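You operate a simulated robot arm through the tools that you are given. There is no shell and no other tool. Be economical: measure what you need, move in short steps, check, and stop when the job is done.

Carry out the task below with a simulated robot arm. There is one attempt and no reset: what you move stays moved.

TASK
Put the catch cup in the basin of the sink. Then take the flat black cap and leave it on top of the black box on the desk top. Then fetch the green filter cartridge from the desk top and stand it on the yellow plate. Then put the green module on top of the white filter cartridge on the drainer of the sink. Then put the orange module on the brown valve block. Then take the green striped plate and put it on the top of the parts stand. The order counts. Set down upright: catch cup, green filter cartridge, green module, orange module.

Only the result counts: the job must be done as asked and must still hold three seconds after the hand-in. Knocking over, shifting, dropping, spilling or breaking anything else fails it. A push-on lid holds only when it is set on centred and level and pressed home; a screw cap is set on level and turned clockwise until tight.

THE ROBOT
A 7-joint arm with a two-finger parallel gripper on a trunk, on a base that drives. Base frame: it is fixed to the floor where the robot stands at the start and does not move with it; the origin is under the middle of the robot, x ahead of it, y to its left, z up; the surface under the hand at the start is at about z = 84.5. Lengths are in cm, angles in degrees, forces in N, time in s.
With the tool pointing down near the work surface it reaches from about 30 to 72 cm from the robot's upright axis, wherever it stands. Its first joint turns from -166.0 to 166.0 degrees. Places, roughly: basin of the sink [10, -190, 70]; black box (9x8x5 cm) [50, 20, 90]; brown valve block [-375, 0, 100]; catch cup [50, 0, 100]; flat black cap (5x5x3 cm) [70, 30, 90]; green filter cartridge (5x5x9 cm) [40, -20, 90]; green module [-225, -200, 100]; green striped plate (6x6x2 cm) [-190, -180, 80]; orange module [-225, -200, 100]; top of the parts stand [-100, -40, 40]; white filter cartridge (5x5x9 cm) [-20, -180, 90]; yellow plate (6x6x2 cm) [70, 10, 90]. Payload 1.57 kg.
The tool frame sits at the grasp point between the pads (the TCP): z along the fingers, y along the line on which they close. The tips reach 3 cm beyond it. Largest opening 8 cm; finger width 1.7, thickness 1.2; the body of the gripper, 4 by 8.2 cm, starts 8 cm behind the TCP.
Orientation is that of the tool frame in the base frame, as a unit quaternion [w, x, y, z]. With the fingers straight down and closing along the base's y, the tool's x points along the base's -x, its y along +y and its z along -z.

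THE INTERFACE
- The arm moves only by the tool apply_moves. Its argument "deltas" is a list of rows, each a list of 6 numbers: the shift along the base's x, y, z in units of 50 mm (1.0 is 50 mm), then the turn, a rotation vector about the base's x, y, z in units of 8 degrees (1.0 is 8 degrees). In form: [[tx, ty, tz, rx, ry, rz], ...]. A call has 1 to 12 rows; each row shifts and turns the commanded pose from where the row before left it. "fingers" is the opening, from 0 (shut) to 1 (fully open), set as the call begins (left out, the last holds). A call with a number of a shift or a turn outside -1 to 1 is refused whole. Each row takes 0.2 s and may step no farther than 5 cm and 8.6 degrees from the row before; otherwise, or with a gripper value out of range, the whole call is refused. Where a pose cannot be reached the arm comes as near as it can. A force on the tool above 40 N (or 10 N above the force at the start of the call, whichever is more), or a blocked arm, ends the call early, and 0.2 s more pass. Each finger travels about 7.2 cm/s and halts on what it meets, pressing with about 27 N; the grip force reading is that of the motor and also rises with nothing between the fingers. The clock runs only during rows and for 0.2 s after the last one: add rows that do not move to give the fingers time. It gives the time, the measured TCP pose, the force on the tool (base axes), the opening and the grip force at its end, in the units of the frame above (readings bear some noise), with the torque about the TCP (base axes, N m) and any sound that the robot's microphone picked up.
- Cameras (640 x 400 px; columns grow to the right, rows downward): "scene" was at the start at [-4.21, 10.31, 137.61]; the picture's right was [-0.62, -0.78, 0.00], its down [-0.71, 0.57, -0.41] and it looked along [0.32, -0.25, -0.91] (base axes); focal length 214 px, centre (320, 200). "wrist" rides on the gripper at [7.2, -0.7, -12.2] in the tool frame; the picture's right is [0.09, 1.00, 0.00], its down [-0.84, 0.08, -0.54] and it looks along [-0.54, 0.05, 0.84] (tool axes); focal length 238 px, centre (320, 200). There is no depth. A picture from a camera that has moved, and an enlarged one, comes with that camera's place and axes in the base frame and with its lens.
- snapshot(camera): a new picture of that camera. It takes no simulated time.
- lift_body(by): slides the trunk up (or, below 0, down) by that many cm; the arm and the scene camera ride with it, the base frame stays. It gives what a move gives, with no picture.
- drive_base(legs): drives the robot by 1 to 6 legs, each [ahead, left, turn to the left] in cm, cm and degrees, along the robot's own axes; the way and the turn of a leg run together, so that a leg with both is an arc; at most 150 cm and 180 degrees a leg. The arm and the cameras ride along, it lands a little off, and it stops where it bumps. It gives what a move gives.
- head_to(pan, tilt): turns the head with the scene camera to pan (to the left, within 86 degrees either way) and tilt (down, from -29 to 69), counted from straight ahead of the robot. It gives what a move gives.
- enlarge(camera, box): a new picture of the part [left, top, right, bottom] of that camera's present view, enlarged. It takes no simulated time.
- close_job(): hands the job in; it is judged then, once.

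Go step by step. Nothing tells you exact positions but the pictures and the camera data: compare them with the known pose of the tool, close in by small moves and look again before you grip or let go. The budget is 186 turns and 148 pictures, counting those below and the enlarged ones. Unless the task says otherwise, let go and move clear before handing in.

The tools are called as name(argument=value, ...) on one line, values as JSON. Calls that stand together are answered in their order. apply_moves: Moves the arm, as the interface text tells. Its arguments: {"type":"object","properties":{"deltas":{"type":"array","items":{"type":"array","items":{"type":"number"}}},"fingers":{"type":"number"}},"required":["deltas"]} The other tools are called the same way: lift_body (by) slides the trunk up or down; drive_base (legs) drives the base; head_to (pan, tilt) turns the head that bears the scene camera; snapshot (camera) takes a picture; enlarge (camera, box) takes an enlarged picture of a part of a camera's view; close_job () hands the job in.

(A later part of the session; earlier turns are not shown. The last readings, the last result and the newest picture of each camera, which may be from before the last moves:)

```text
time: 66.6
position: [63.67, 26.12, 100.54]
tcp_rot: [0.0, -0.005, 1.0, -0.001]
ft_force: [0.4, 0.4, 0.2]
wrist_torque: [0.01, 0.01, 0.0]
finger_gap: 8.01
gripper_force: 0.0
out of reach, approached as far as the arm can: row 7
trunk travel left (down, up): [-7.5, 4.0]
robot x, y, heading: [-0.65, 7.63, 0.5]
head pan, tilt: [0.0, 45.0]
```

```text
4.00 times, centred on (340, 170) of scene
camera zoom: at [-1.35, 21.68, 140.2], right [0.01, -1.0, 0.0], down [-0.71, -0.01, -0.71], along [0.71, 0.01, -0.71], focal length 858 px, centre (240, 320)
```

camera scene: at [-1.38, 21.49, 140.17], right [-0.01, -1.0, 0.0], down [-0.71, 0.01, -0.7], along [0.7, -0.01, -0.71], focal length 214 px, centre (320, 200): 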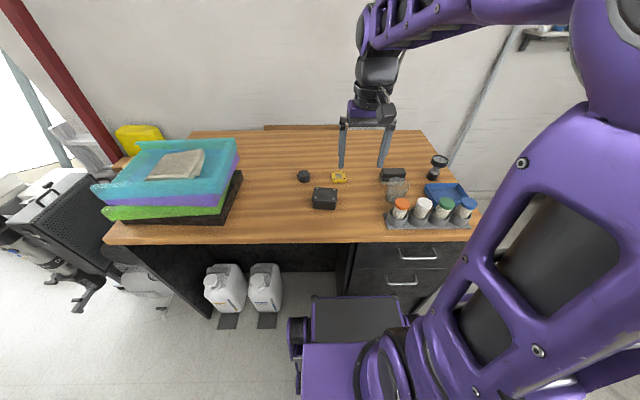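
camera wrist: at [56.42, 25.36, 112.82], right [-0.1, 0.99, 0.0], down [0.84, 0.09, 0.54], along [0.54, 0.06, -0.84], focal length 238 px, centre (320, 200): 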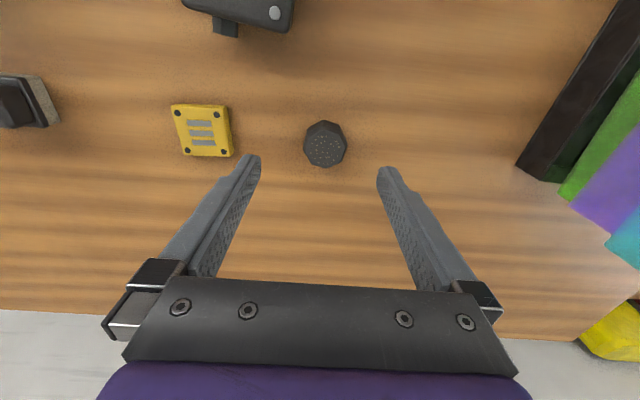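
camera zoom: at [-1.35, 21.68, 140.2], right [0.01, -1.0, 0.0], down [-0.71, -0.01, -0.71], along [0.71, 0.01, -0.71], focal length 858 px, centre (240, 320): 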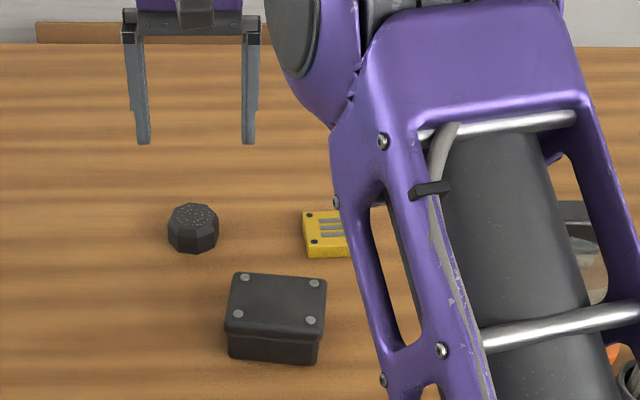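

apply_moves(deltas=[[0.24, 0.16, -0.4, 0, 0, 0], [0, 0, -0.6, 0, 0, 0], [0, 0, -0.6, 0, 0, 0], [0, 0, -0.4, 0, 0, 0], [0, 0, -0.2, 0, 0, 0], [0, 0, 0, 0, 0, 0]])

snapshot(camera="wrist")

```text
time: 68.0
position: [64.75, 27.02, 89.46]
tcp_rot: [0.001, -0.005, 1.0, -0.001]
ft_force: [0.0, -0.1, 1.4]
wrist_torque: [0.0, 0.0, 0.0]
finger_gap: 7.99
gripper_force: 0.0
trunk travel left (down, up): [-7.5, 4.0]
robot x, y, heading: [-0.51, 7.48, 0.6]
head pan, tilt: [0.0, 45.0]
```

```text
110 pictures are left
camera wrist: at [57.55, 26.21, 101.67], right [-0.1, 0.99, 0.0], down [0.84, 0.09, 0.54], along [0.54, 0.06, -0.84], focal length 238 px, centre (320, 200)
```

wrist: 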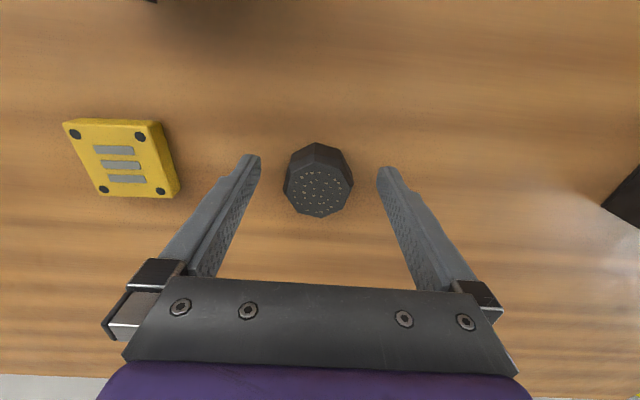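

apply_moves(deltas=[[0.2, 0.02, 0, 0, 0, 0], [0, 0, -0.16, 0, 0, 0], [0, 0, -0.14, 0, 0, 0], [0, 0, 0, 0, 0, 0]])

apply_moves(deltas=[[0, 0, 0, 0, 0, 0], [0, 0, 0, 0, 0, 0], [0, 0, 0, 0, 0, 0], [0, 0, 0, 0, 0, 0]], fingers=0)

snapshot(camera="wrist")

```text
time: 69.0
position: [65.79, 27.12, 88.05]
tcp_rot: [0.0, -0.005, 1.0, 0.0]
ft_force: [0.2, 0.4, 0.0]
wrist_torque: [-0.01, -0.03, -0.01]
finger_gap: 8.01
gripper_force: 0.0
trunk travel left (down, up): [-7.5, 4.0]
robot x, y, heading: [-0.73, 7.74, 0.6]
head pan, tilt: [0.0, 45.0]
```

```text
time: 70.0
position: [65.96, 27.13, 88.02]
tcp_rot: [0.0, -0.005, 1.0, 0.0]
ft_force: [-0.5, 1.4, 0.8]
wrist_torque: [0.03, -0.03, -0.02]
finger_gap: 5.0
gripper_force: 27.1
trunk travel left (down, up): [-7.5, 4.0]
robot x, y, heading: [-0.39, 7.74, 0.6]
head pan, tilt: [0.0, 45.0]
```

```text
109 pictures are left
camera wrist: at [58.67, 26.33, 100.23], right [-0.1, 0.99, 0.0], down [0.84, 0.09, 0.54], along [0.54, 0.06, -0.84], focal length 238 px, centre (320, 200)
```

wrist: 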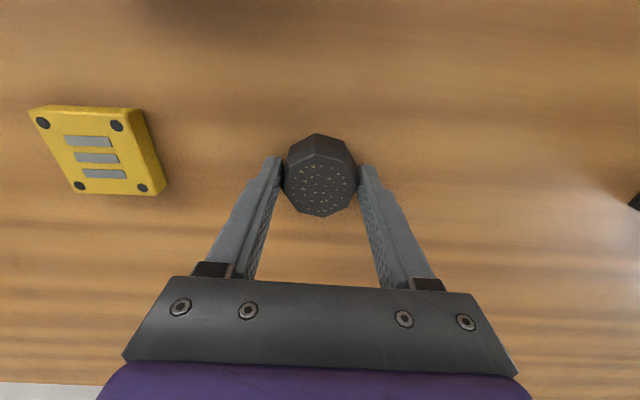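

Cap gripped. Lifting gently and moving above the black box.

apply_moves(deltas=[[0, 0, 0.1, 0, 0, 0], [0, 0, 0.3, 0, 0, 0], [0, 0, 0.5, 0, 0, 0], [0, 0, 0.5, 0, 0, 0], [0, 0, 0.5, 0, 0, 0], [0, 0, 0.3, 0, 0, 0], [-0.3, -0.16, 0.1, 0, 0, 0], [-0.6, -0.35, 0, 0, 0, 0], [-0.6, -0.35, 0, 0, 0, 0], [-0.6, -0.35, 0, 0, 0, 0], [-0.6, -0.35, 0, 0, 0, 0], [-0.2, -0.1, 0, 0, 0, 0]])

snapshot(camera="wrist")

enlarge(camera="scene", box=[260, 120, 420, 220])

```text
time: 72.6
position: [51.42, 18.77, 99.5]
tcp_rot: [0.001, -0.007, 1.0, 0.0]
ft_force: [0.4, -0.3, 0.1]
wrist_torque: [0.0, -0.03, -0.04]
finger_gap: 4.99
gripper_force: 26.3
trunk travel left (down, up): [-7.5, 4.0]
robot x, y, heading: [-0.39, 7.56, 0.9]
head pan, tilt: [0.0, 45.0]
```

```text
108 pictures are left
camera wrist: at [44.23, 17.94, 111.82], right [-0.1, 0.99, 0.0], down [0.84, 0.09, 0.54], along [0.54, 0.06, -0.84], focal length 238 px, centre (320, 200)
```

wrist: 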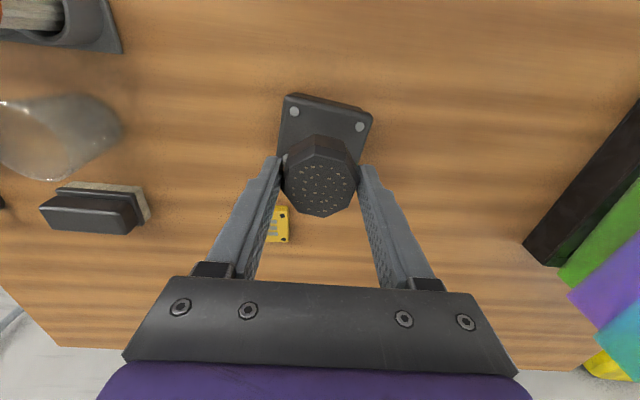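

```text
4.00 times, centred on (340, 170) of scene
camera zoom: at [-1.36, 21.68, 140.2], right [0.01, -1.0, 0.0], down [-0.71, -0.01, -0.71], along [0.71, 0.01, -0.71], focal length 858 px, centre (240, 320)
```

zoom: 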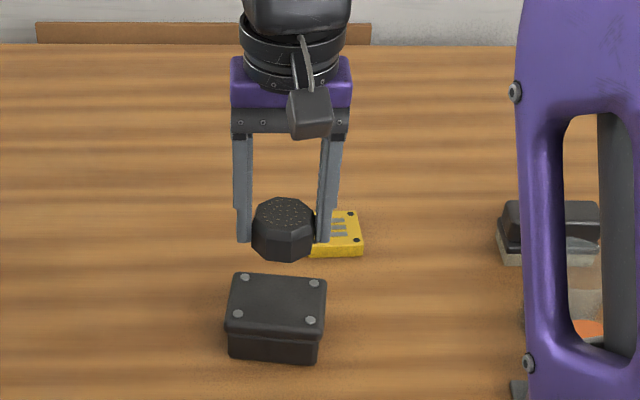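

The box top centre is at about (51.9, 19.2). Descending to just above it.

apply_moves(deltas=[[0.09, 0.09, -0.2, 0, 0, 0], [0, 0, -0.3, 0, 0, 0], [0, 0, -0.3, 0, 0, 0], [0, 0, -0.2, 0, 0, 0], [0, 0, -0.08, 0, 0, 0], [0, 0, 0, 0, 0, 0]])

enlarge(camera="scene", box=[280, 140, 400, 215])

snapshot(camera="wrist")

```text
time: 74.0
position: [51.73, 19.3, 94.11]
tcp_rot: [0.0, -0.005, 1.0, 0.0]
ft_force: [-0.7, 0.3, 0.1]
wrist_torque: [0.03, -0.02, -0.01]
finger_gap: 4.94
gripper_force: 27.0
trunk travel left (down, up): [-7.5, 4.0]
robot x, y, heading: [-0.43, 7.68, 0.5]
head pan, tilt: [0.0, 45.0]
```

```text
5.33 times, centred on (340, 178) of scene
camera zoom: at [-1.35, 21.68, 140.2], right [0.01, -1.0, 0.0], down [-0.71, -0.01, -0.71], along [0.71, 0.01, -0.71], focal length 1144 px, centre (213, 320)
```

zoom: 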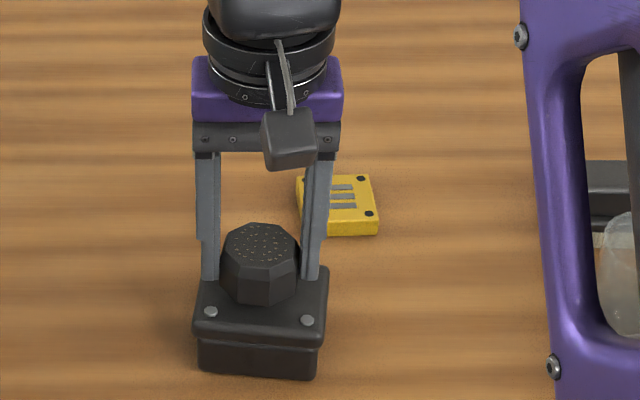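

```text
105 pictures are left
camera wrist: at [44.57, 18.46, 106.39], right [-0.1, 0.99, 0.0], down [0.84, 0.09, 0.54], along [0.54, 0.06, -0.84], focal length 238 px, centre (320, 200)
```

wrist: 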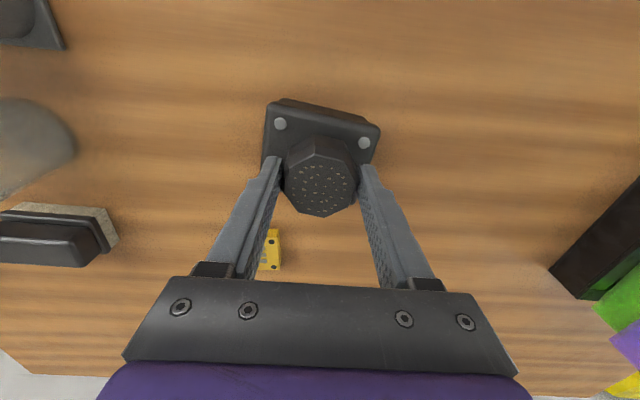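

apply_moves(deltas=[[0.06, -0.03, -0.05, 0, 0, 0], [0, 0, -0.06, 0, 0, 0], [0, 0, -0.06, 0, 0, 0]])

apply_moves(deltas=[[0, 0, -0.04, 0, 0, 0], [0, 0, -0.03, 0, 0, 0]])

```text
time: 74.8
position: [52.19, 19.09, 93.43]
tcp_rot: [-0.001, -0.005, 1.0, 0.0]
ft_force: [0.4, 0.4, -1.4]
wrist_torque: [0.01, 0.01, -0.02]
finger_gap: 4.94
gripper_force: 27.1
trunk travel left (down, up): [-7.5, 4.0]
robot x, y, heading: [-0.43, 7.61, 0.6]
head pan, tilt: [0.0, 45.0]
```

```text
time: 75.4
position: [52.22, 19.24, 92.92]
tcp_rot: [0.0, -0.005, 1.0, 0.0]
ft_force: [0.2, -1.2, 2.2]
wrist_torque: [-0.08, 0.0, -0.02]
finger_gap: 4.92
gripper_force: 26.7
trunk travel left (down, up): [-7.5, 4.0]
robot x, y, heading: [-0.1, 7.61, 0.5]
head pan, tilt: [0.0, 45.0]
```

Contact is just starting. I settle slightly more and release.

apply_moves(deltas=[[0, 0, -0.02, 0, 0, 0], [0, 0, 0, 0, 0, 0]])

apply_moves(deltas=[[0, 0, 0, 0, 0, 0], [0, 0, 0, 0, 0, 0], [0, 0, 0, 0, 0, 0], [0, 0, 0.2, 0, 0, 0], [0, 0, 0.6, 0, 0, 0], [0, 0, 0.9, 0, 0, 0], [0, 0, 0.9, 0, 0, 0], [0, 0, 0.9, 0, 0, 0]], fingers=1)

snapshot(camera="wrist")

enlarge(camera="scene", box=[280, 140, 400, 215])

```text
time: 76.0
position: [52.07, 19.1, 92.85]
tcp_rot: [0.001, -0.006, 1.0, -0.001]
ft_force: [-0.8, 1.2, 6.1]
wrist_torque: [0.03, 0.04, -0.06]
finger_gap: 4.89
gripper_force: 26.7
trunk travel left (down, up): [-7.5, 4.0]
robot x, y, heading: [-0.63, 7.66, 0.6]
head pan, tilt: [0.0, 45.0]
```

```text
time: 77.8
position: [51.86, 18.86, 110.45]
tcp_rot: [0.0, -0.005, 1.0, 0.001]
ft_force: [0.1, -0.1, -0.2]
wrist_torque: [-0.01, 0.07, 0.03]
finger_gap: 8.0
gripper_force: 0.0
trunk travel left (down, up): [-7.5, 4.0]
robot x, y, heading: [-0.46, 7.33, 0.8]
head pan, tilt: [0.0, 45.0]
```

```text
104 pictures are left
camera wrist: at [44.64, 18.0, 122.67], right [-0.1, 0.99, 0.0], down [0.84, 0.09, 0.54], along [0.54, 0.06, -0.84], focal length 238 px, centre (320, 200)
```

wrist: 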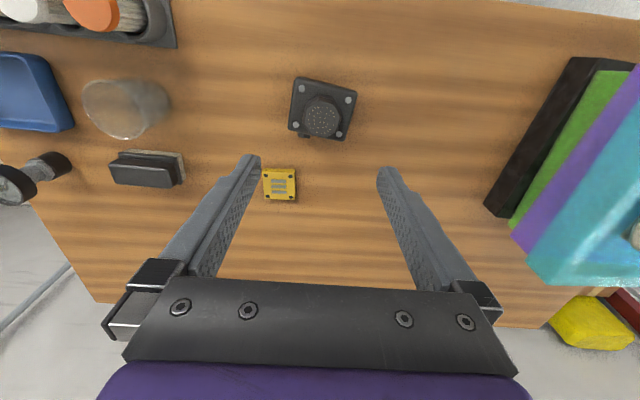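

```text
5.33 times, centred on (340, 178) of scene
camera zoom: at [-1.35, 21.68, 140.2], right [0.01, -1.0, 0.0], down [-0.71, -0.01, -0.71], along [0.71, 0.01, -0.71], focal length 1144 px, centre (213, 320)
```

zoom: 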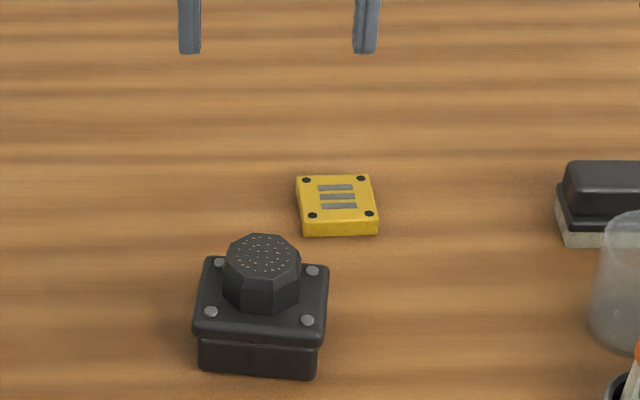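

The cap rests on the box. Next the green cartridge in the rack at about (42.8, -17); I rotate the gripper 90° so the fingers avoid its neighbours.

apply_moves(deltas=[[-0.2, -0.8, 0, 0, 0, -1], [-0.2, -0.8, 0, 0, 0, -1], [-0.2, -0.8, 0, 0, 0, -1], [-0.2, -0.8, 0, 0, 0, -1], [-0.2, -0.8, 0, 0, 0, -1], [-0.2, -0.8, 0, 0, 0, -1], [-0.2, -0.8, 0, 0, 0, -1], [-0.2, -0.8, 0, 0, 0, -1], [-0.2, -0.78, 0, 0, 0, -1], [0, 0, 0, 0, 0, -1], [0, 0, 0, 0, 0, -1], [0, 0, 0, 0, 0, -0.25]])

snapshot(camera="wrist")

snapshot(camera="scene")

```text
time: 80.4
position: [42.87, -16.94, 110.38]
tcp_rot: [0.001, 0.704, 0.711, -0.001]
ft_force: [-0.2, 0.7, -0.1]
wrist_torque: [0.01, 0.01, 0.03]
finger_gap: 7.98
gripper_force: 0.1
trunk travel left (down, up): [-7.5, 4.0]
robot x, y, heading: [-0.47, 7.75, 0.7]
head pan, tilt: [0.0, 45.0]
```

```text
102 pictures are left
camera wrist: at [42.16, -9.74, 122.69], right [0.99, 0.1, 0.0], down [0.09, -0.84, 0.54], along [0.06, -0.54, -0.84], focal length 238 px, centre (320, 200)
```

wrist: 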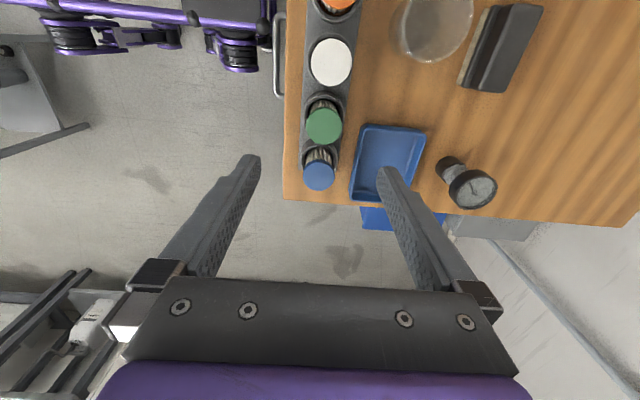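

```text
101 pictures are left
camera scene: at [-1.36, 21.68, 140.2], right [0.01, -1.0, 0.0], down [-0.71, -0.01, -0.71], along [0.71, 0.01, -0.71], focal length 214 px, centre (320, 200)
```

scene: 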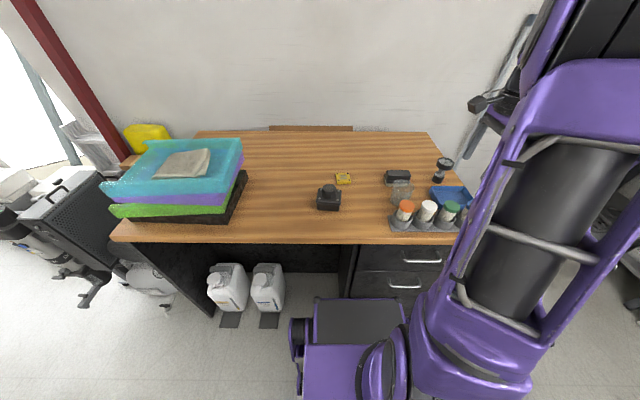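

apply_moves(deltas=[[0.12, -0.12, -0.5, 0, 0, 0], [0, 0, -0.8, 0, 0, 0], [0, 0, -0.8, 0, 0, 0], [0, 0, -0.7, 0, 0, 0], [0, 0, -0.3, 0, 0, 0], [0, 0, 0, 0, 0, 0]])

snapshot(camera="wrist")

```text
time: 81.8
position: [43.51, -17.28, 94.8]
tcp_rot: [0.001, 0.703, 0.711, 0.0]
ft_force: [-0.4, -0.7, 0.2]
wrist_torque: [0.0, 0.03, -0.03]
finger_gap: 8.02
gripper_force: 0.1
trunk travel left (down, up): [-7.5, 4.0]
robot x, y, heading: [-0.43, 7.69, 0.6]
head pan, tilt: [0.0, 45.0]
```

```text
100 pictures are left
camera wrist: at [42.88, -10.21, 107.14], right [0.99, 0.1, 0.0], down [0.09, -0.84, 0.54], along [0.06, -0.54, -0.84], focal length 238 px, centre (320, 200)
```

wrist: 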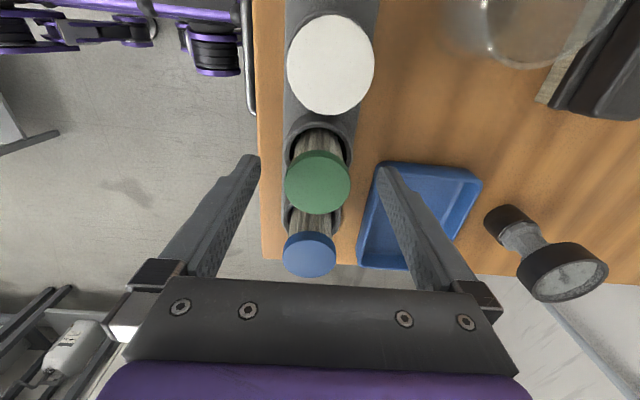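

apply_moves(deltas=[[0.02, -0.04, -0.3, 0, 0, 0], [0, 0, -0.3, 0, 0, 0], [0, 0, -0.12, 0, 0, 0], [0, 0, 0, 0, 0, 0]])

snapshot(camera="wrist")

```text
time: 82.8
position: [43.81, -17.68, 91.13]
tcp_rot: [-0.001, 0.703, 0.711, 0.0]
ft_force: [0.0, -0.2, -0.1]
wrist_torque: [-0.02, -0.04, 0.0]
finger_gap: 8.02
gripper_force: 0.1
trunk travel left (down, up): [-7.5, 4.0]
robot x, y, heading: [-0.85, 7.29, 0.4]
head pan, tilt: [0.0, 45.0]
```

```text
99 pictures are left
camera wrist: at [43.1, -10.55, 103.45], right [0.99, 0.1, 0.0], down [0.09, -0.84, 0.54], along [0.06, -0.54, -0.84], focal length 238 px, centre (320, 200)
```

wrist: 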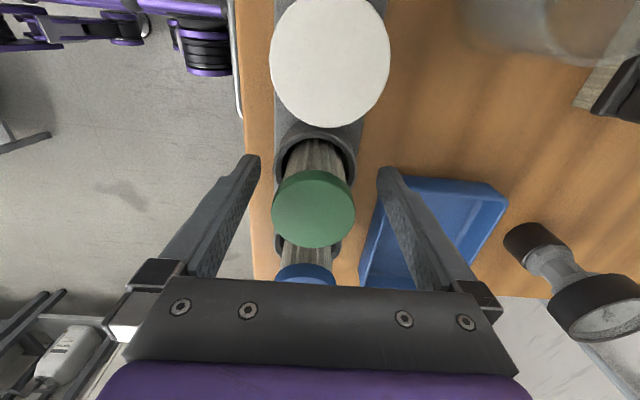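

apply_moves(deltas=[[-0.03, 0.02, 0, 0, 0, 0], [0, 0, 0, 0, 0, 0], [0, 0, 0, 0, 0, 0], [0, 0, 0, 0, 0, 0]], fingers=0)

apply_moves(deltas=[[0, 0, 0.04, 0, 0, 0], [0, 0, 0.06, 0, 0, 0], [0, 0, 0.1, 0, 0, 0], [0, 0, 0.1, 0, 0, 0], [0, 0, 0.1, 0, 0, 0], [0, 0, 0.1, 0, 0, 0], [0, 0, 0.1, 0, 0, 0]])

snapshot(camera="wrist")

```text
time: 83.8
position: [43.57, -17.57, 91.17]
tcp_rot: [-0.001, 0.704, 0.71, 0.0]
ft_force: [-9.9, -2.4, -1.0]
wrist_torque: [-0.37, 0.85, -0.62]
finger_gap: 5.49
gripper_force: 45.1
trunk travel left (down, up): [-7.5, 4.0]
robot x, y, heading: [-0.48, 7.56, 0.7]
head pan, tilt: [0.0, 45.0]
```

```text
time: 84.4
position: [43.45, -17.58, 91.23]
tcp_rot: [-0.003, 0.704, 0.71, -0.003]
ft_force: [4.4, -3.3, -17.9]
wrist_torque: [-0.27, -1.16, -0.11]
finger_gap: 5.51
gripper_force: 44.9
trunk travel left (down, up): [-7.5, 4.0]
robot x, y, heading: [-0.89, 7.21, 0.6]
head pan, tilt: [0.0, 45.0]
stopped in row 3: the force on the tool passed its limit at 47 N (the readings are from after the stop); the commanded pose is now the measured one
```

```text
98 pictures are left
camera wrist: at [42.92, -10.53, 103.49], right [0.99, 0.1, -0.01], down [0.09, -0.84, 0.54], along [0.05, -0.54, -0.84], focal length 238 px, centre (320, 200)
```

wrist: 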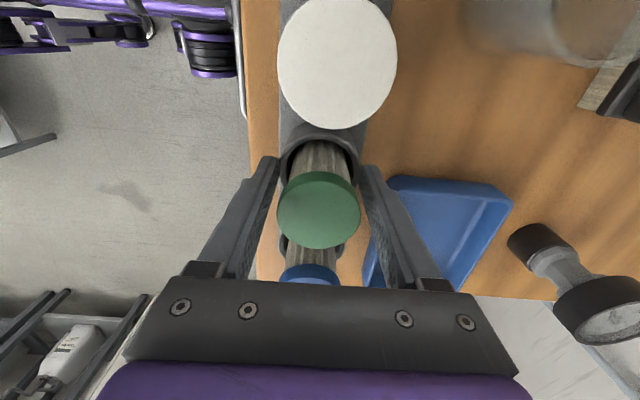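

The fingertips pinched the rack ring (gap 5.5, high force). I'll open at once and grip higher.

apply_moves(deltas=[[0, 0, 0, 0, 0, 0], [0, 0, 0, 0, 0, 0], [0, 0, 0.1, 0, 0, 0], [0, 0, 0.3, 0, 0, 0], [0, 0, 0, 0, 0, 0]], fingers=1)

snapshot(camera="wrist")

enlarge(camera="scene", box=[370, 160, 490, 235])

```text
time: 85.6
position: [43.52, -17.51, 93.44]
tcp_rot: [-0.004, 0.705, 0.71, -0.001]
ft_force: [0.3, 0.5, 0.0]
wrist_torque: [-0.03, 0.02, 0.02]
finger_gap: 8.03
gripper_force: 0.0
trunk travel left (down, up): [-7.5, 4.0]
robot x, y, heading: [-0.54, 7.77, 0.7]
head pan, tilt: [0.0, 45.0]
```

```text
97 pictures are left
camera wrist: at [42.83, -10.5, 105.69], right [0.99, 0.1, -0.01], down [0.09, -0.84, 0.54], along [0.05, -0.54, -0.84], focal length 238 px, centre (320, 200)
```

wrist: 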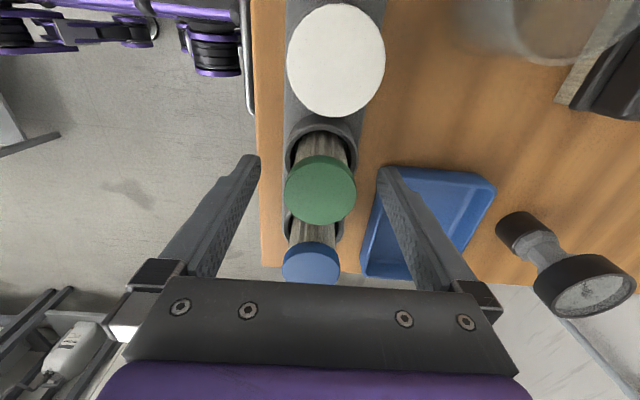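

```text
5.33 times, centred on (430, 198) of scene
camera zoom: at [-1.37, 21.68, 140.2], right [0.01, -1.0, 0.0], down [-0.71, -0.01, -0.71], along [0.71, 0.01, -0.71], focal length 1144 px, centre (-267, 213)
```

zoom: 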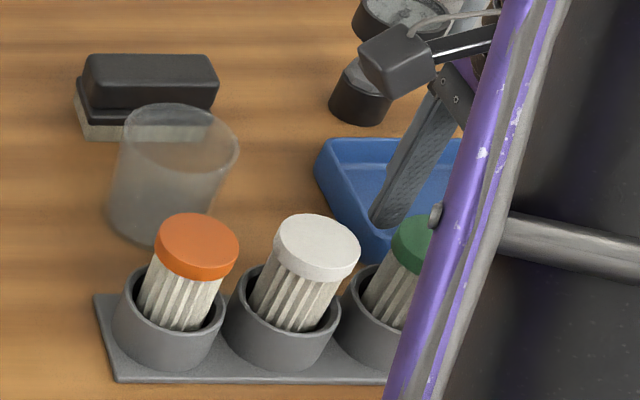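

apply_moves(deltas=[[0, 0, -0.15, 0, 0, 0], [0, 0, 0, 0, 0, 0]])

apply_moves(deltas=[[0, 0, 0, 0, 0, 0], [0, 0, 0, 0, 0, 0], [0, 0, 0, 0, 0, 0], [0, 0, 0, 0, 0, 0]], fingers=0)

snapshot(camera="wrist")

```text
time: 86.2
position: [43.57, -17.56, 92.71]
tcp_rot: [-0.002, 0.704, 0.71, -0.002]
ft_force: [-0.9, 0.0, 0.6]
wrist_torque: [0.01, 0.0, 0.0]
finger_gap: 7.98
gripper_force: 0.1
trunk travel left (down, up): [-7.5, 4.0]
robot x, y, heading: [-0.88, 7.75, 0.8]
head pan, tilt: [0.0, 45.0]
```

```text
time: 87.2
position: [43.53, -17.61, 92.55]
tcp_rot: [-0.003, 0.704, 0.71, -0.002]
ft_force: [-0.3, -0.1, -0.5]
wrist_torque: [-0.02, -0.05, 0.01]
finger_gap: 4.03
gripper_force: 26.9
trunk travel left (down, up): [-7.5, 4.0]
robot x, y, heading: [-0.93, 7.9, 0.7]
head pan, tilt: [0.0, 45.0]
```

```text
95 pictures are left
camera wrist: at [42.87, -10.48, 104.89], right [0.99, 0.1, -0.01], down [0.09, -0.84, 0.54], along [0.05, -0.54, -0.84], focal length 238 px, centre (320, 200)
```

wrist: 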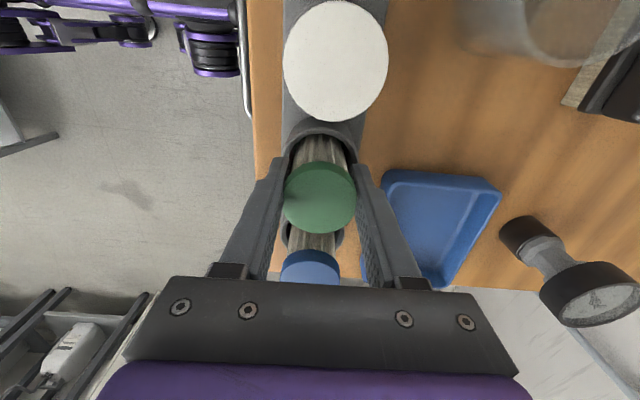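

Gap 4.0 with normal grip: the cartridge is held. Lift slowly.

apply_moves(deltas=[[0, 0, 0.04, 0, 0, 0], [0, 0, 0.06, 0, 0, 0], [0, 0, 0.1, 0, 0, 0], [0, 0, 0.15, 0, 0, 0], [0, 0, 0.15, 0, 0, 0], [0, 0, 0.2, 0, 0, 0], [0, 0, 0.2, 0, 0, 0], [0, 0, 0.2, 0, 0, 0], [0, 0, 0.2, 0, 0, 0], [0, 0, 0.2, 0, 0, 0], [0, 0, 0.2, 0, 0, 0], [0, 0, 0.2, 0, 0, 0]])

snapshot(camera="wrist")

```text
time: 89.8
position: [43.5, -17.56, 102.23]
tcp_rot: [-0.004, 0.704, 0.71, -0.002]
ft_force: [-1.2, -0.7, -1.5]
wrist_torque: [0.02, 0.03, -0.02]
finger_gap: 4.0
gripper_force: 27.2
trunk travel left (down, up): [-7.5, 4.0]
robot x, y, heading: [-0.33, 7.28, 0.8]
head pan, tilt: [0.0, 45.0]
```

```text
94 pictures are left
camera wrist: at [42.88, -10.56, 114.52], right [0.99, 0.1, -0.01], down [0.09, -0.84, 0.54], along [0.05, -0.54, -0.84], focal length 238 px, centre (320, 200)
```

wrist: 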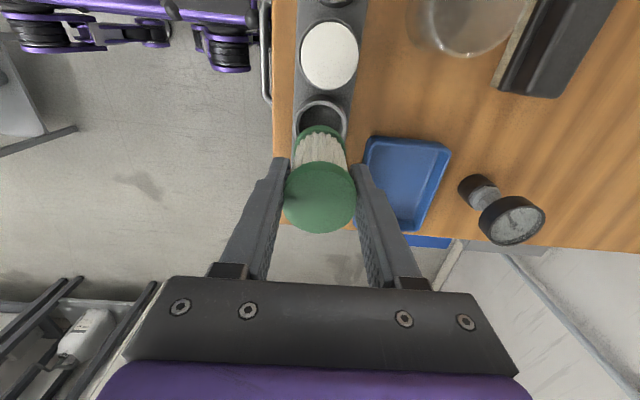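

Cartridge is out and vertical. Carry it over the yellow plate at about (65.6, 13.4).

apply_moves(deltas=[[0, 0.1, 0.2, 0, 0, 0], [0.1, 0.3, 0.15, 0, 0, 0], [0.3, 0.6, 0, 0, 0, 0], [0.45, 0.65, 0, 0, 0, 0], [0.5, 0.65, 0, 0, 0, 0], [0.5, 0.65, 0, 0, 0, 0], [0.5, 0.65, 0, 0, 0, 0], [0.5, 0.65, 0, 0, 0, 0], [0.5, 0.65, 0, 0, 0, 0], [0.5, 0.65, 0, 0, 0, 0], [0.4, 0.5, 0, 0, 0, 0], [0.15, 0.14, 0, 0, 0, 0]])

snapshot(camera="wrist")

enlarge(camera="scene", box=[260, 110, 420, 210])

```text
time: 92.4
position: [65.26, 13.32, 103.81]
tcp_rot: [-0.004, 0.704, 0.71, -0.002]
ft_force: [-0.5, 0.7, -0.7]
wrist_torque: [-0.01, 0.02, -0.01]
finger_gap: 4.04
gripper_force: 27.1
trunk travel left (down, up): [-7.5, 4.0]
robot x, y, heading: [-0.44, 7.7, 0.5]
head pan, tilt: [0.0, 45.0]
```

```text
93 pictures are left
camera wrist: at [64.75, 20.48, 116.09], right [0.99, 0.1, -0.01], down [0.09, -0.84, 0.54], along [0.05, -0.54, -0.84], focal length 238 px, centre (320, 200)
```

wrist: 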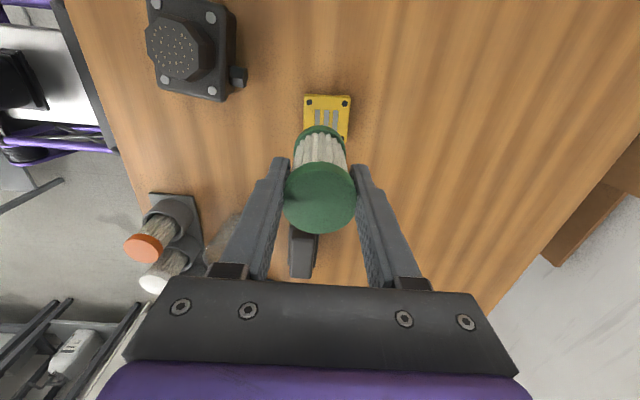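

```text
4.00 times, centred on (340, 160) of scene
camera zoom: at [-1.35, 21.68, 140.2], right [0.01, -1.0, 0.0], down [-0.71, -0.01, -0.71], along [0.71, 0.01, -0.71], focal length 858 px, centre (240, 360)
```

zoom: 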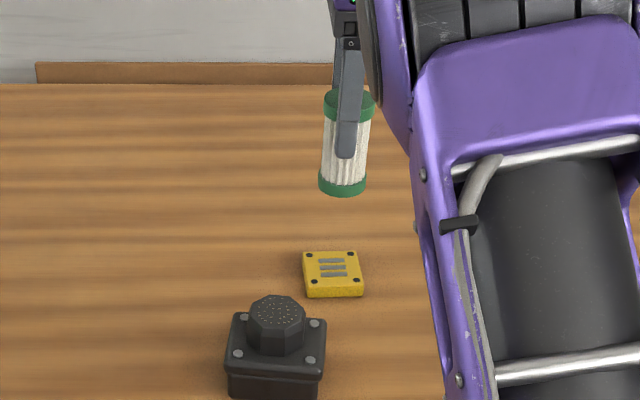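

apply_moves(deltas=[[0.1, 0.01, -0.2, 0, 0, 0], [0, 0, -0.4, 0, 0, 0], [0, 0, -0.4, 0, 0, 0], [0, 0, -0.3, 0, 0, 0], [0, 0, -0.2, 0, 0, 0], [0, 0, 0, 0, 0, 0]])

snapshot(camera="wrist")

enlarge(camera="scene", box=[300, 130, 396, 190])

```text
time: 93.8
position: [65.84, 13.58, 96.58]
tcp_rot: [-0.003, 0.704, 0.71, -0.001]
ft_force: [-0.3, 0.7, -1.6]
wrist_torque: [0.01, 0.01, 0.0]
finger_gap: 4.04
gripper_force: 27.4
trunk travel left (down, up): [-7.5, 4.0]
robot x, y, heading: [-0.25, 7.49, 0.4]
head pan, tilt: [0.0, 45.0]
```

```text
91 pictures are left
camera wrist: at [65.27, 20.61, 108.75], right [0.99, 0.1, -0.01], down [0.09, -0.84, 0.54], along [0.05, -0.54, -0.84], focal length 238 px, centre (320, 200)
```

wrist: 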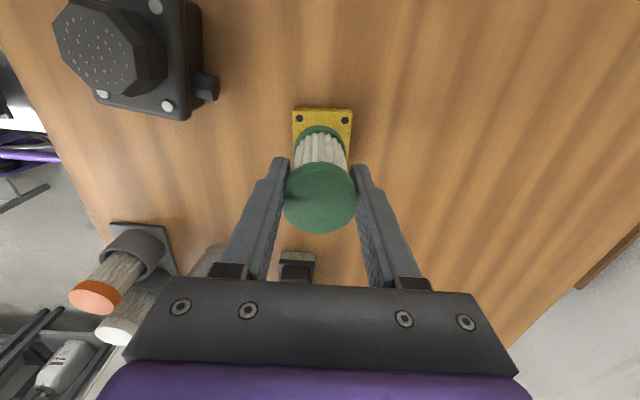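

```text
6.67 times, centred on (348, 160) of scene
camera zoom: at [-1.35, 21.68, 140.2], right [0.01, -1.0, 0.0], down [-0.71, -0.01, -0.71], along [0.71, 0.01, -0.71], focal length 1430 px, centre (133, 467)
```

zoom: 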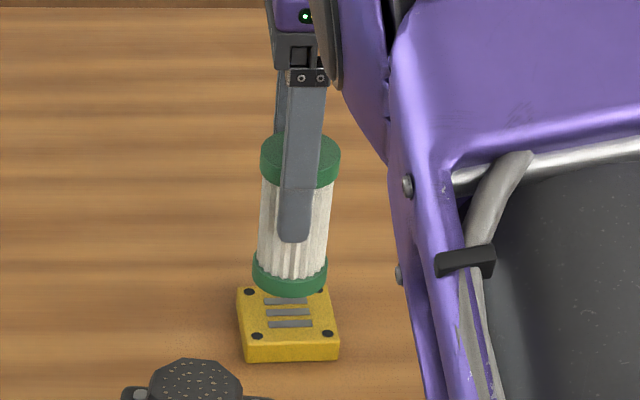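

Aligned over the plate. Lowering the last couple of cm.

apply_moves(deltas=[[0, 0, -0.12, 0, 0, 0], [0, 0, -0.12, 0, 0, 0], [0, 0, -0.08, 0, 0, 0], [0, 0, -0.04, 0, 0, 0], [0, 0, 0, 0, 0, 0]])

enlarge(camera="scene", box=[300, 130, 396, 190])

```text
time: 95.0
position: [65.93, 13.52, 94.69]
tcp_rot: [-0.003, 0.704, 0.71, -0.001]
ft_force: [0.2, -0.6, -1.5]
wrist_torque: [0.0, 0.03, 0.02]
finger_gap: 4.05
gripper_force: 26.6
trunk travel left (down, up): [-7.5, 4.0]
robot x, y, heading: [-0.71, 7.33, 0.3]
head pan, tilt: [0.0, 45.0]
```

```text
6.67 times, centred on (348, 160) of scene
camera zoom: at [-1.35, 21.68, 140.2], right [0.01, -1.0, 0.0], down [-0.71, -0.01, -0.71], along [0.71, 0.01, -0.71], focal length 1430 px, centre (133, 467)
```

zoom: 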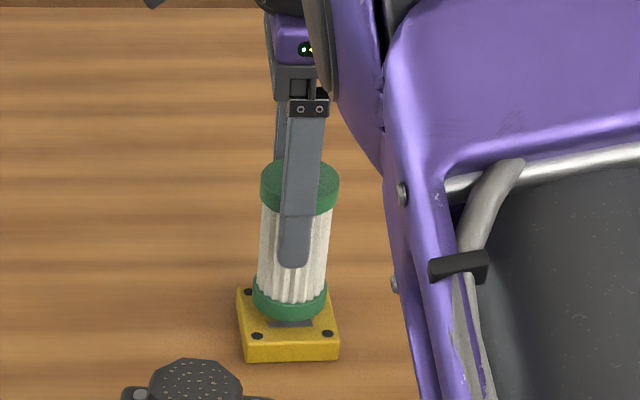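

apply_moves(deltas=[[-0.06, 0, 0, 0, 0, 0], [0, 0, -0.05, 0, 0, 0], [0, 0, -0.04, 0, 0, 0], [0, 0, 0, 0, 0, 0]])

snapshot(camera="wrist")

```text
time: 96.0
position: [65.56, 13.39, 94.17]
tcp_rot: [-0.003, 0.704, 0.71, -0.002]
ft_force: [0.6, -0.1, -0.2]
wrist_torque: [-0.02, 0.01, 0.02]
finger_gap: 4.01
gripper_force: 27.1
trunk travel left (down, up): [-7.5, 4.0]
robot x, y, heading: [-0.47, 7.6, 0.7]
head pan, tilt: [0.0, 45.0]
```

```text
88 pictures are left
camera wrist: at [64.96, 20.5, 106.43], right [0.99, 0.1, -0.01], down [0.09, -0.84, 0.54], along [0.05, -0.54, -0.84], focal length 238 px, centre (320, 200)
```

wrist: 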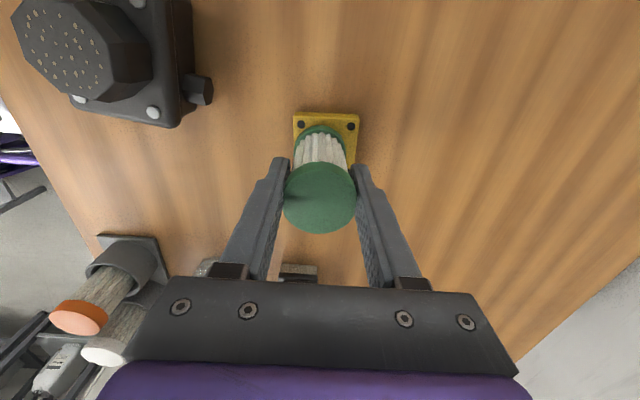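

apply_moves(deltas=[[0, 0, -0.04, 0, 0, 0], [0, 0, -0.03, 0, 0, 0]])

apply_moves(deltas=[[0, 0, -0.03, 0, 0, 0], [0, 0, -0.03, 0, 0, 0]])

```text
time: 96.6
position: [65.69, 13.41, 93.85]
tcp_rot: [-0.003, 0.704, 0.71, -0.002]
ft_force: [0.0, -0.5, -0.1]
wrist_torque: [-0.03, -0.02, 0.01]
finger_gap: 4.04
gripper_force: 27.1
trunk travel left (down, up): [-7.5, 4.0]
robot x, y, heading: [-0.53, 7.67, 0.6]
head pan, tilt: [0.0, 45.0]
```

```text
time: 97.2
position: [65.75, 13.39, 93.78]
tcp_rot: [-0.002, 0.704, 0.71, -0.002]
ft_force: [-0.5, -0.3, 2.6]
wrist_torque: [-0.04, -0.03, -0.01]
finger_gap: 4.03
gripper_force: 26.5
trunk travel left (down, up): [-7.5, 4.0]
robot x, y, heading: [-0.33, 7.84, 0.8]
head pan, tilt: [0.0, 45.0]
```

Contact felt at z 93.8. A hair more, then release and rise.

apply_moves(deltas=[[0, 0, -0.02, 0, 0, 0], [0, 0, 0, 0, 0, 0]])

apply_moves(deltas=[[0, 0, 0, 0, 0, 0], [0, 0, 0, 0, 0, 0], [0, 0, 0, 0, 0, 0], [0, 0, 0.2, 0, 0, 0], [0, 0, 0.5, 0, 0, 0], [0, 0, 0.7, 0, 0, 0], [0, 0, 0.7, 0, 0, 0], [-0.3, 0, 0.6, 0, 0, 0], [-0.6, 0, 0.3, 0, 0, 0]], fingers=1)

snapshot(camera="wrist")

enlarge(camera="scene", box=[290, 110, 450, 210])

```text
time: 97.8
position: [65.64, 13.52, 93.6]
tcp_rot: [-0.003, 0.704, 0.71, 0.0]
ft_force: [1.3, 0.1, 12.3]
wrist_torque: [-0.14, -0.13, -0.03]
finger_gap: 4.01
gripper_force: 27.0
trunk travel left (down, up): [-7.5, 4.0]
robot x, y, heading: [-0.27, 7.86, 0.7]
head pan, tilt: [0.0, 45.0]
```

```text
time: 99.8
position: [61.31, 13.54, 108.32]
tcp_rot: [-0.005, 0.704, 0.71, -0.001]
ft_force: [-0.2, 0.3, -0.1]
wrist_torque: [0.0, 0.01, -0.01]
finger_gap: 8.01
gripper_force: 0.0
trunk travel left (down, up): [-7.5, 4.0]
robot x, y, heading: [-0.52, 7.81, 0.8]
head pan, tilt: [0.0, 45.0]
```

```text
87 pictures are left
camera wrist: at [60.62, 20.61, 120.54], right [0.99, 0.1, -0.01], down [0.09, -0.84, 0.54], along [0.05, -0.54, -0.84], focal length 238 px, centre (320, 200)
```

wrist: 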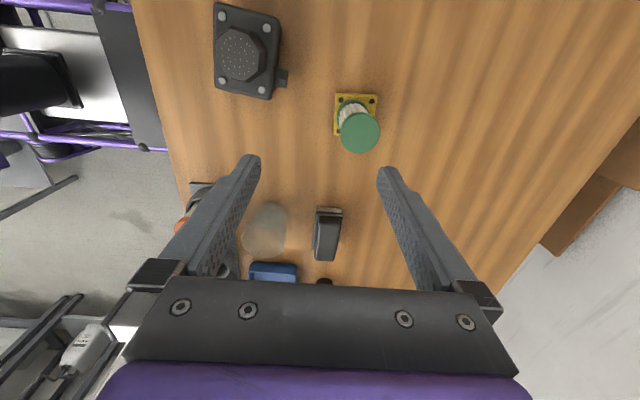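

```text
4.00 times, centred on (370, 160) of scene
camera zoom: at [-1.35, 21.68, 140.2], right [0.01, -1.0, 0.0], down [-0.71, -0.01, -0.71], along [0.71, 0.01, -0.71], focal length 858 px, centre (120, 360)
```

zoom: 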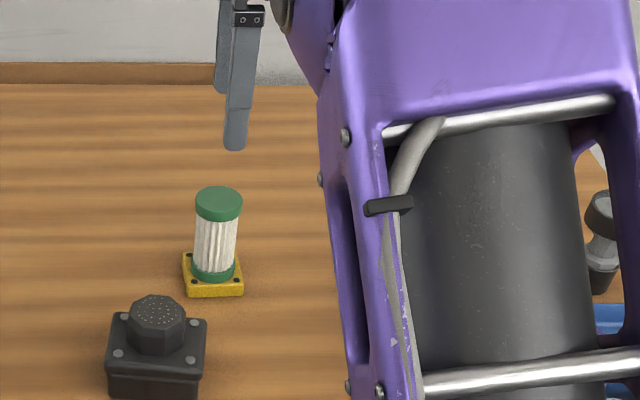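

The cartridge stands on the plate. Now retract, turn the gripper back, back off from the desk and drive over toward the modules at about (-225, -200).

apply_moves(deltas=[[-0.6, 0, 0.3, 0, 0, 1], [-0.6, 0, 0.3, 0, 0, 1], [-0.6, 0, 0.2, 0, 0, 1], [-0.6, 0, 0, 0, 0, 1], [-0.6, 0, 0, 0, 0, 1], [-0.6, 0, 0, 0, 0, 1], [-0.6, 0, 0, 0, 0, 1], [0, 0, 0, 0, 0, 1], [0, 0, 0, 0, 0, 1], [0, 0, 0, 0, 0, 1], [0, 0, 0, 0, 0, 1], [0, 0, 0, 0, 0, 0.25]])

drive_base(legs=[[-22, 0, 0], [0, 0, -90.6], [105, 0, 0]])

head_to(pan=-50, tilt=25)

snapshot(camera="scene")

```text
time: 102.4
position: [40.13, 13.42, 112.42]
tcp_rot: [-0.001, -0.005, 1.0, -0.003]
ft_force: [-0.4, 1.0, 0.2]
wrist_torque: [0.02, 0.02, -0.01]
finger_gap: 8.01
gripper_force: 0.1
trunk travel left (down, up): [-7.5, 4.0]
robot x, y, heading: [-0.46, 7.72, 0.3]
head pan, tilt: [0.0, 45.0]
```

```text
time: 113.0
position: [-13.45, -135.87, 112.3]
tcp_rot: [-0.004, 0.696, 0.718, -0.002]
ft_force: [-0.2, 0.7, 0.3]
wrist_torque: [0.0, -0.02, 0.01]
finger_gap: 8.01
gripper_force: 0.1
trunk travel left (down, up): [-7.5, 4.0]
robot x, y, heading: [-20.24, -95.57, -88.3]
head pan, tilt: [0.0, 45.0]
```

```text
time: 114.1
position: [-13.38, -135.89, 112.25]
tcp_rot: [-0.004, 0.696, 0.718, 0.0]
ft_force: [0.3, 0.0, 0.4]
wrist_torque: [-0.01, 0.0, -0.03]
finger_gap: 7.98
gripper_force: 0.0
trunk travel left (down, up): [-7.5, 4.0]
robot x, y, heading: [-19.86, -95.25, -88.2]
head pan, tilt: [-50.0, 25.0]
```

```text
85 pictures are left
camera scene: at [-12.99, -92.14, 143.26], right [-0.67, 0.75, 0.0], down [0.32, 0.28, -0.91], along [-0.68, -0.6, -0.42], focal length 214 px, centre (320, 200)
```

scene: 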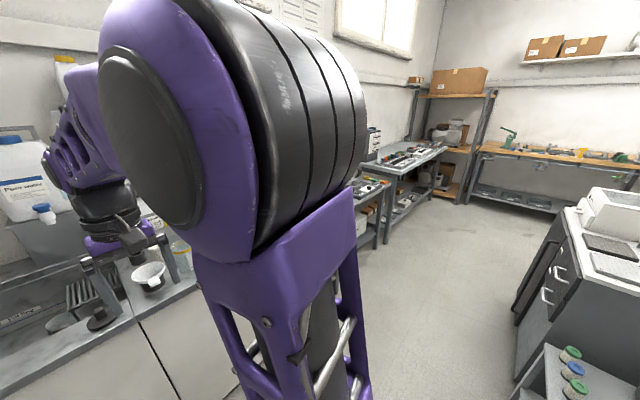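

The lane at y≈-100 looks clear. Strafe right toward x≈-215.

drive_base(legs=[[4, -100, -1.8], [4, -92, 0]])

head_to(pan=0, tilt=40)

snapshot(camera="scene")

```text
time: 132.6
position: [-203.84, -144.25, 112.39]
tcp_rot: [-0.004, 0.709, 0.706, -0.001]
ft_force: [-0.2, 0.0, 0.6]
wrist_torque: [-0.01, -0.02, -0.01]
finger_gap: 8.02
gripper_force: 0.1
trunk travel left (down, up): [-7.5, 4.0]
robot x, y, heading: [-209.0, -103.25, -90.1]
head pan, tilt: [-50.0, 25.0]
```

```text
time: 133.8
position: [-203.7, -144.33, 112.17]
tcp_rot: [-0.004, 0.708, 0.706, -0.001]
ft_force: [-0.4, -0.6, 1.0]
wrist_torque: [-0.01, 0.01, 0.0]
finger_gap: 8.01
gripper_force: 0.0
trunk travel left (down, up): [-7.5, 4.0]
robot x, y, heading: [-209.22, -103.61, -90.1]
head pan, tilt: [0.0, 40.0]
```

```text
84 pictures are left
camera scene: at [-194.9, -103.14, 140.93], right [-1.0, 0.0, 0.0], down [0.0, 0.64, -0.77], along [0.0, -0.77, -0.64], focal length 214 px, centre (320, 200)
```

scene: 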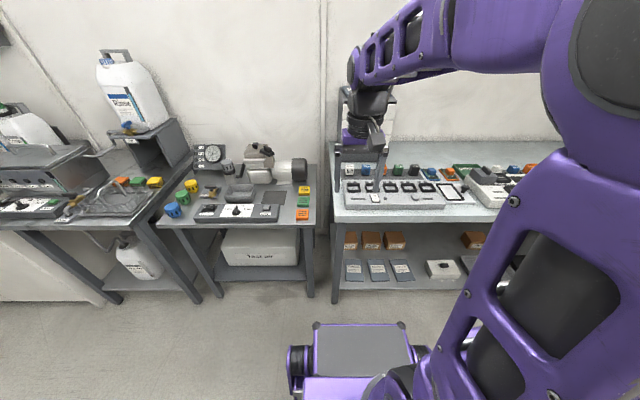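

enlarge(camera="scene", box=[310, 120, 550, 270])

enlarge(camera="scene", box=[150, 125, 340, 245])

snapshot(camera="wrist")

```text
2.67 times, centred on (430, 195) of scene
camera zoom: at [-194.9, -103.14, 140.93], right [-1.0, 0.0, 0.0], down [0.0, 0.64, -0.77], along [0.0, -0.77, -0.64], focal length 572 px, centre (27, 213)
```

zoom: 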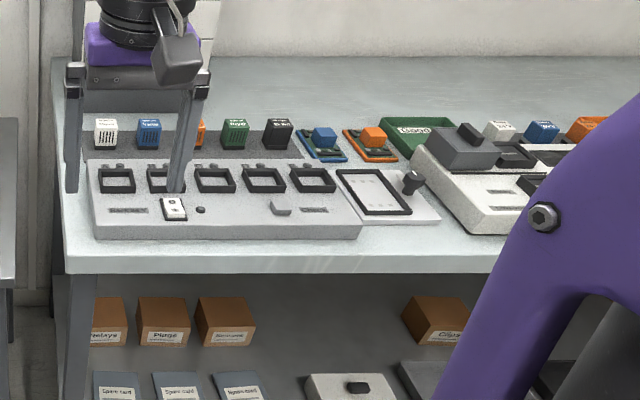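

```text
3.33 times, centred on (245, 185) of scene
camera zoom: at [-194.9, -103.14, 140.93], right [-1.0, 0.0, 0.0], down [0.0, 0.64, -0.77], along [0.0, -0.77, -0.64], focal length 715 px, centre (570, 250)
```

zoom: 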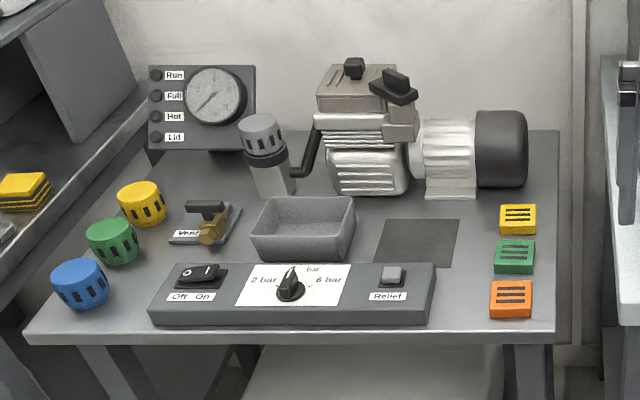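

```text
81 pictures are left
camera wrist: at [-204.34, -137.21, 124.59], right [1.0, 0.09, -0.01], down [0.08, -0.84, 0.54], along [0.04, -0.54, -0.84], focal length 238 px, centre (320, 200)
```

wrist: 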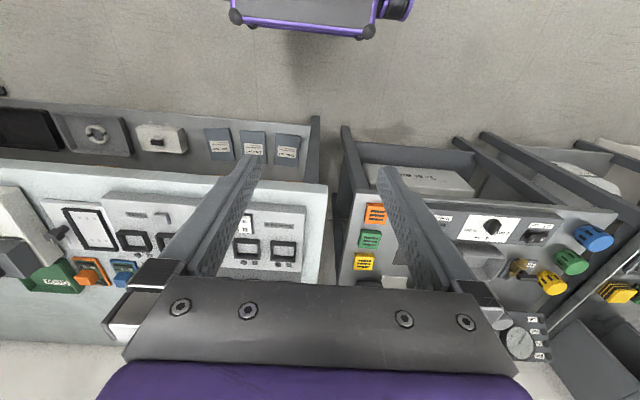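

The module cubes stand in a row on the right bench; the green one is near (-229, -184). I drive closer and look from above.

drive_base(legs=[[19, -14, 0]])

snapshot(camera="wrist")

enlarge(camera="scene", box=[290, 100, 490, 225])

```text
time: 135.8
position: [-218.11, -163.09, 112.24]
tcp_rot: [-0.003, 0.711, 0.704, -0.002]
ft_force: [0.3, 0.5, 0.4]
wrist_torque: [0.01, 0.03, 0.05]
finger_gap: 8.0
gripper_force: 0.2
trunk travel left (down, up): [-7.5, 4.0]
robot x, y, heading: [-223.11, -122.45, -90.5]
head pan, tilt: [0.0, 40.0]
```

```text
80 pictures are left
camera wrist: at [-218.74, -156.02, 124.6], right [1.0, 0.08, -0.01], down [0.07, -0.84, 0.54], along [0.04, -0.54, -0.84], focal length 238 px, centre (320, 200)
```

wrist: 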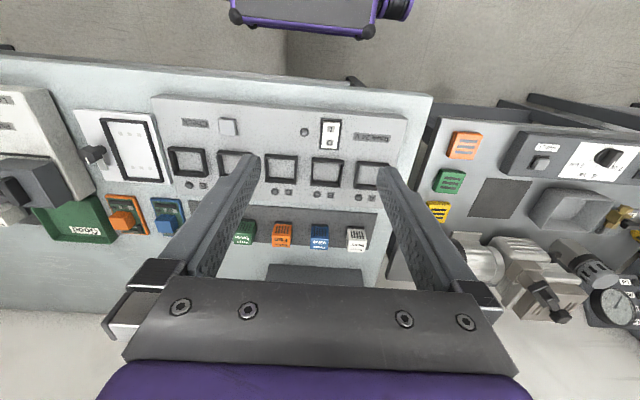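

```text
3.20 times, centred on (390, 162) of scene
camera zoom: at [-209.02, -122.03, 140.93], right [-1.0, 0.01, 0.0], down [0.01, 0.64, -0.77], along [-0.01, -0.77, -0.64], focal length 686 px, centre (96, 320)
```

zoom: 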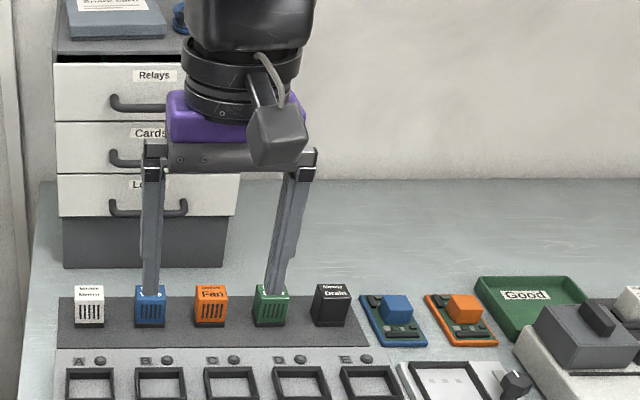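

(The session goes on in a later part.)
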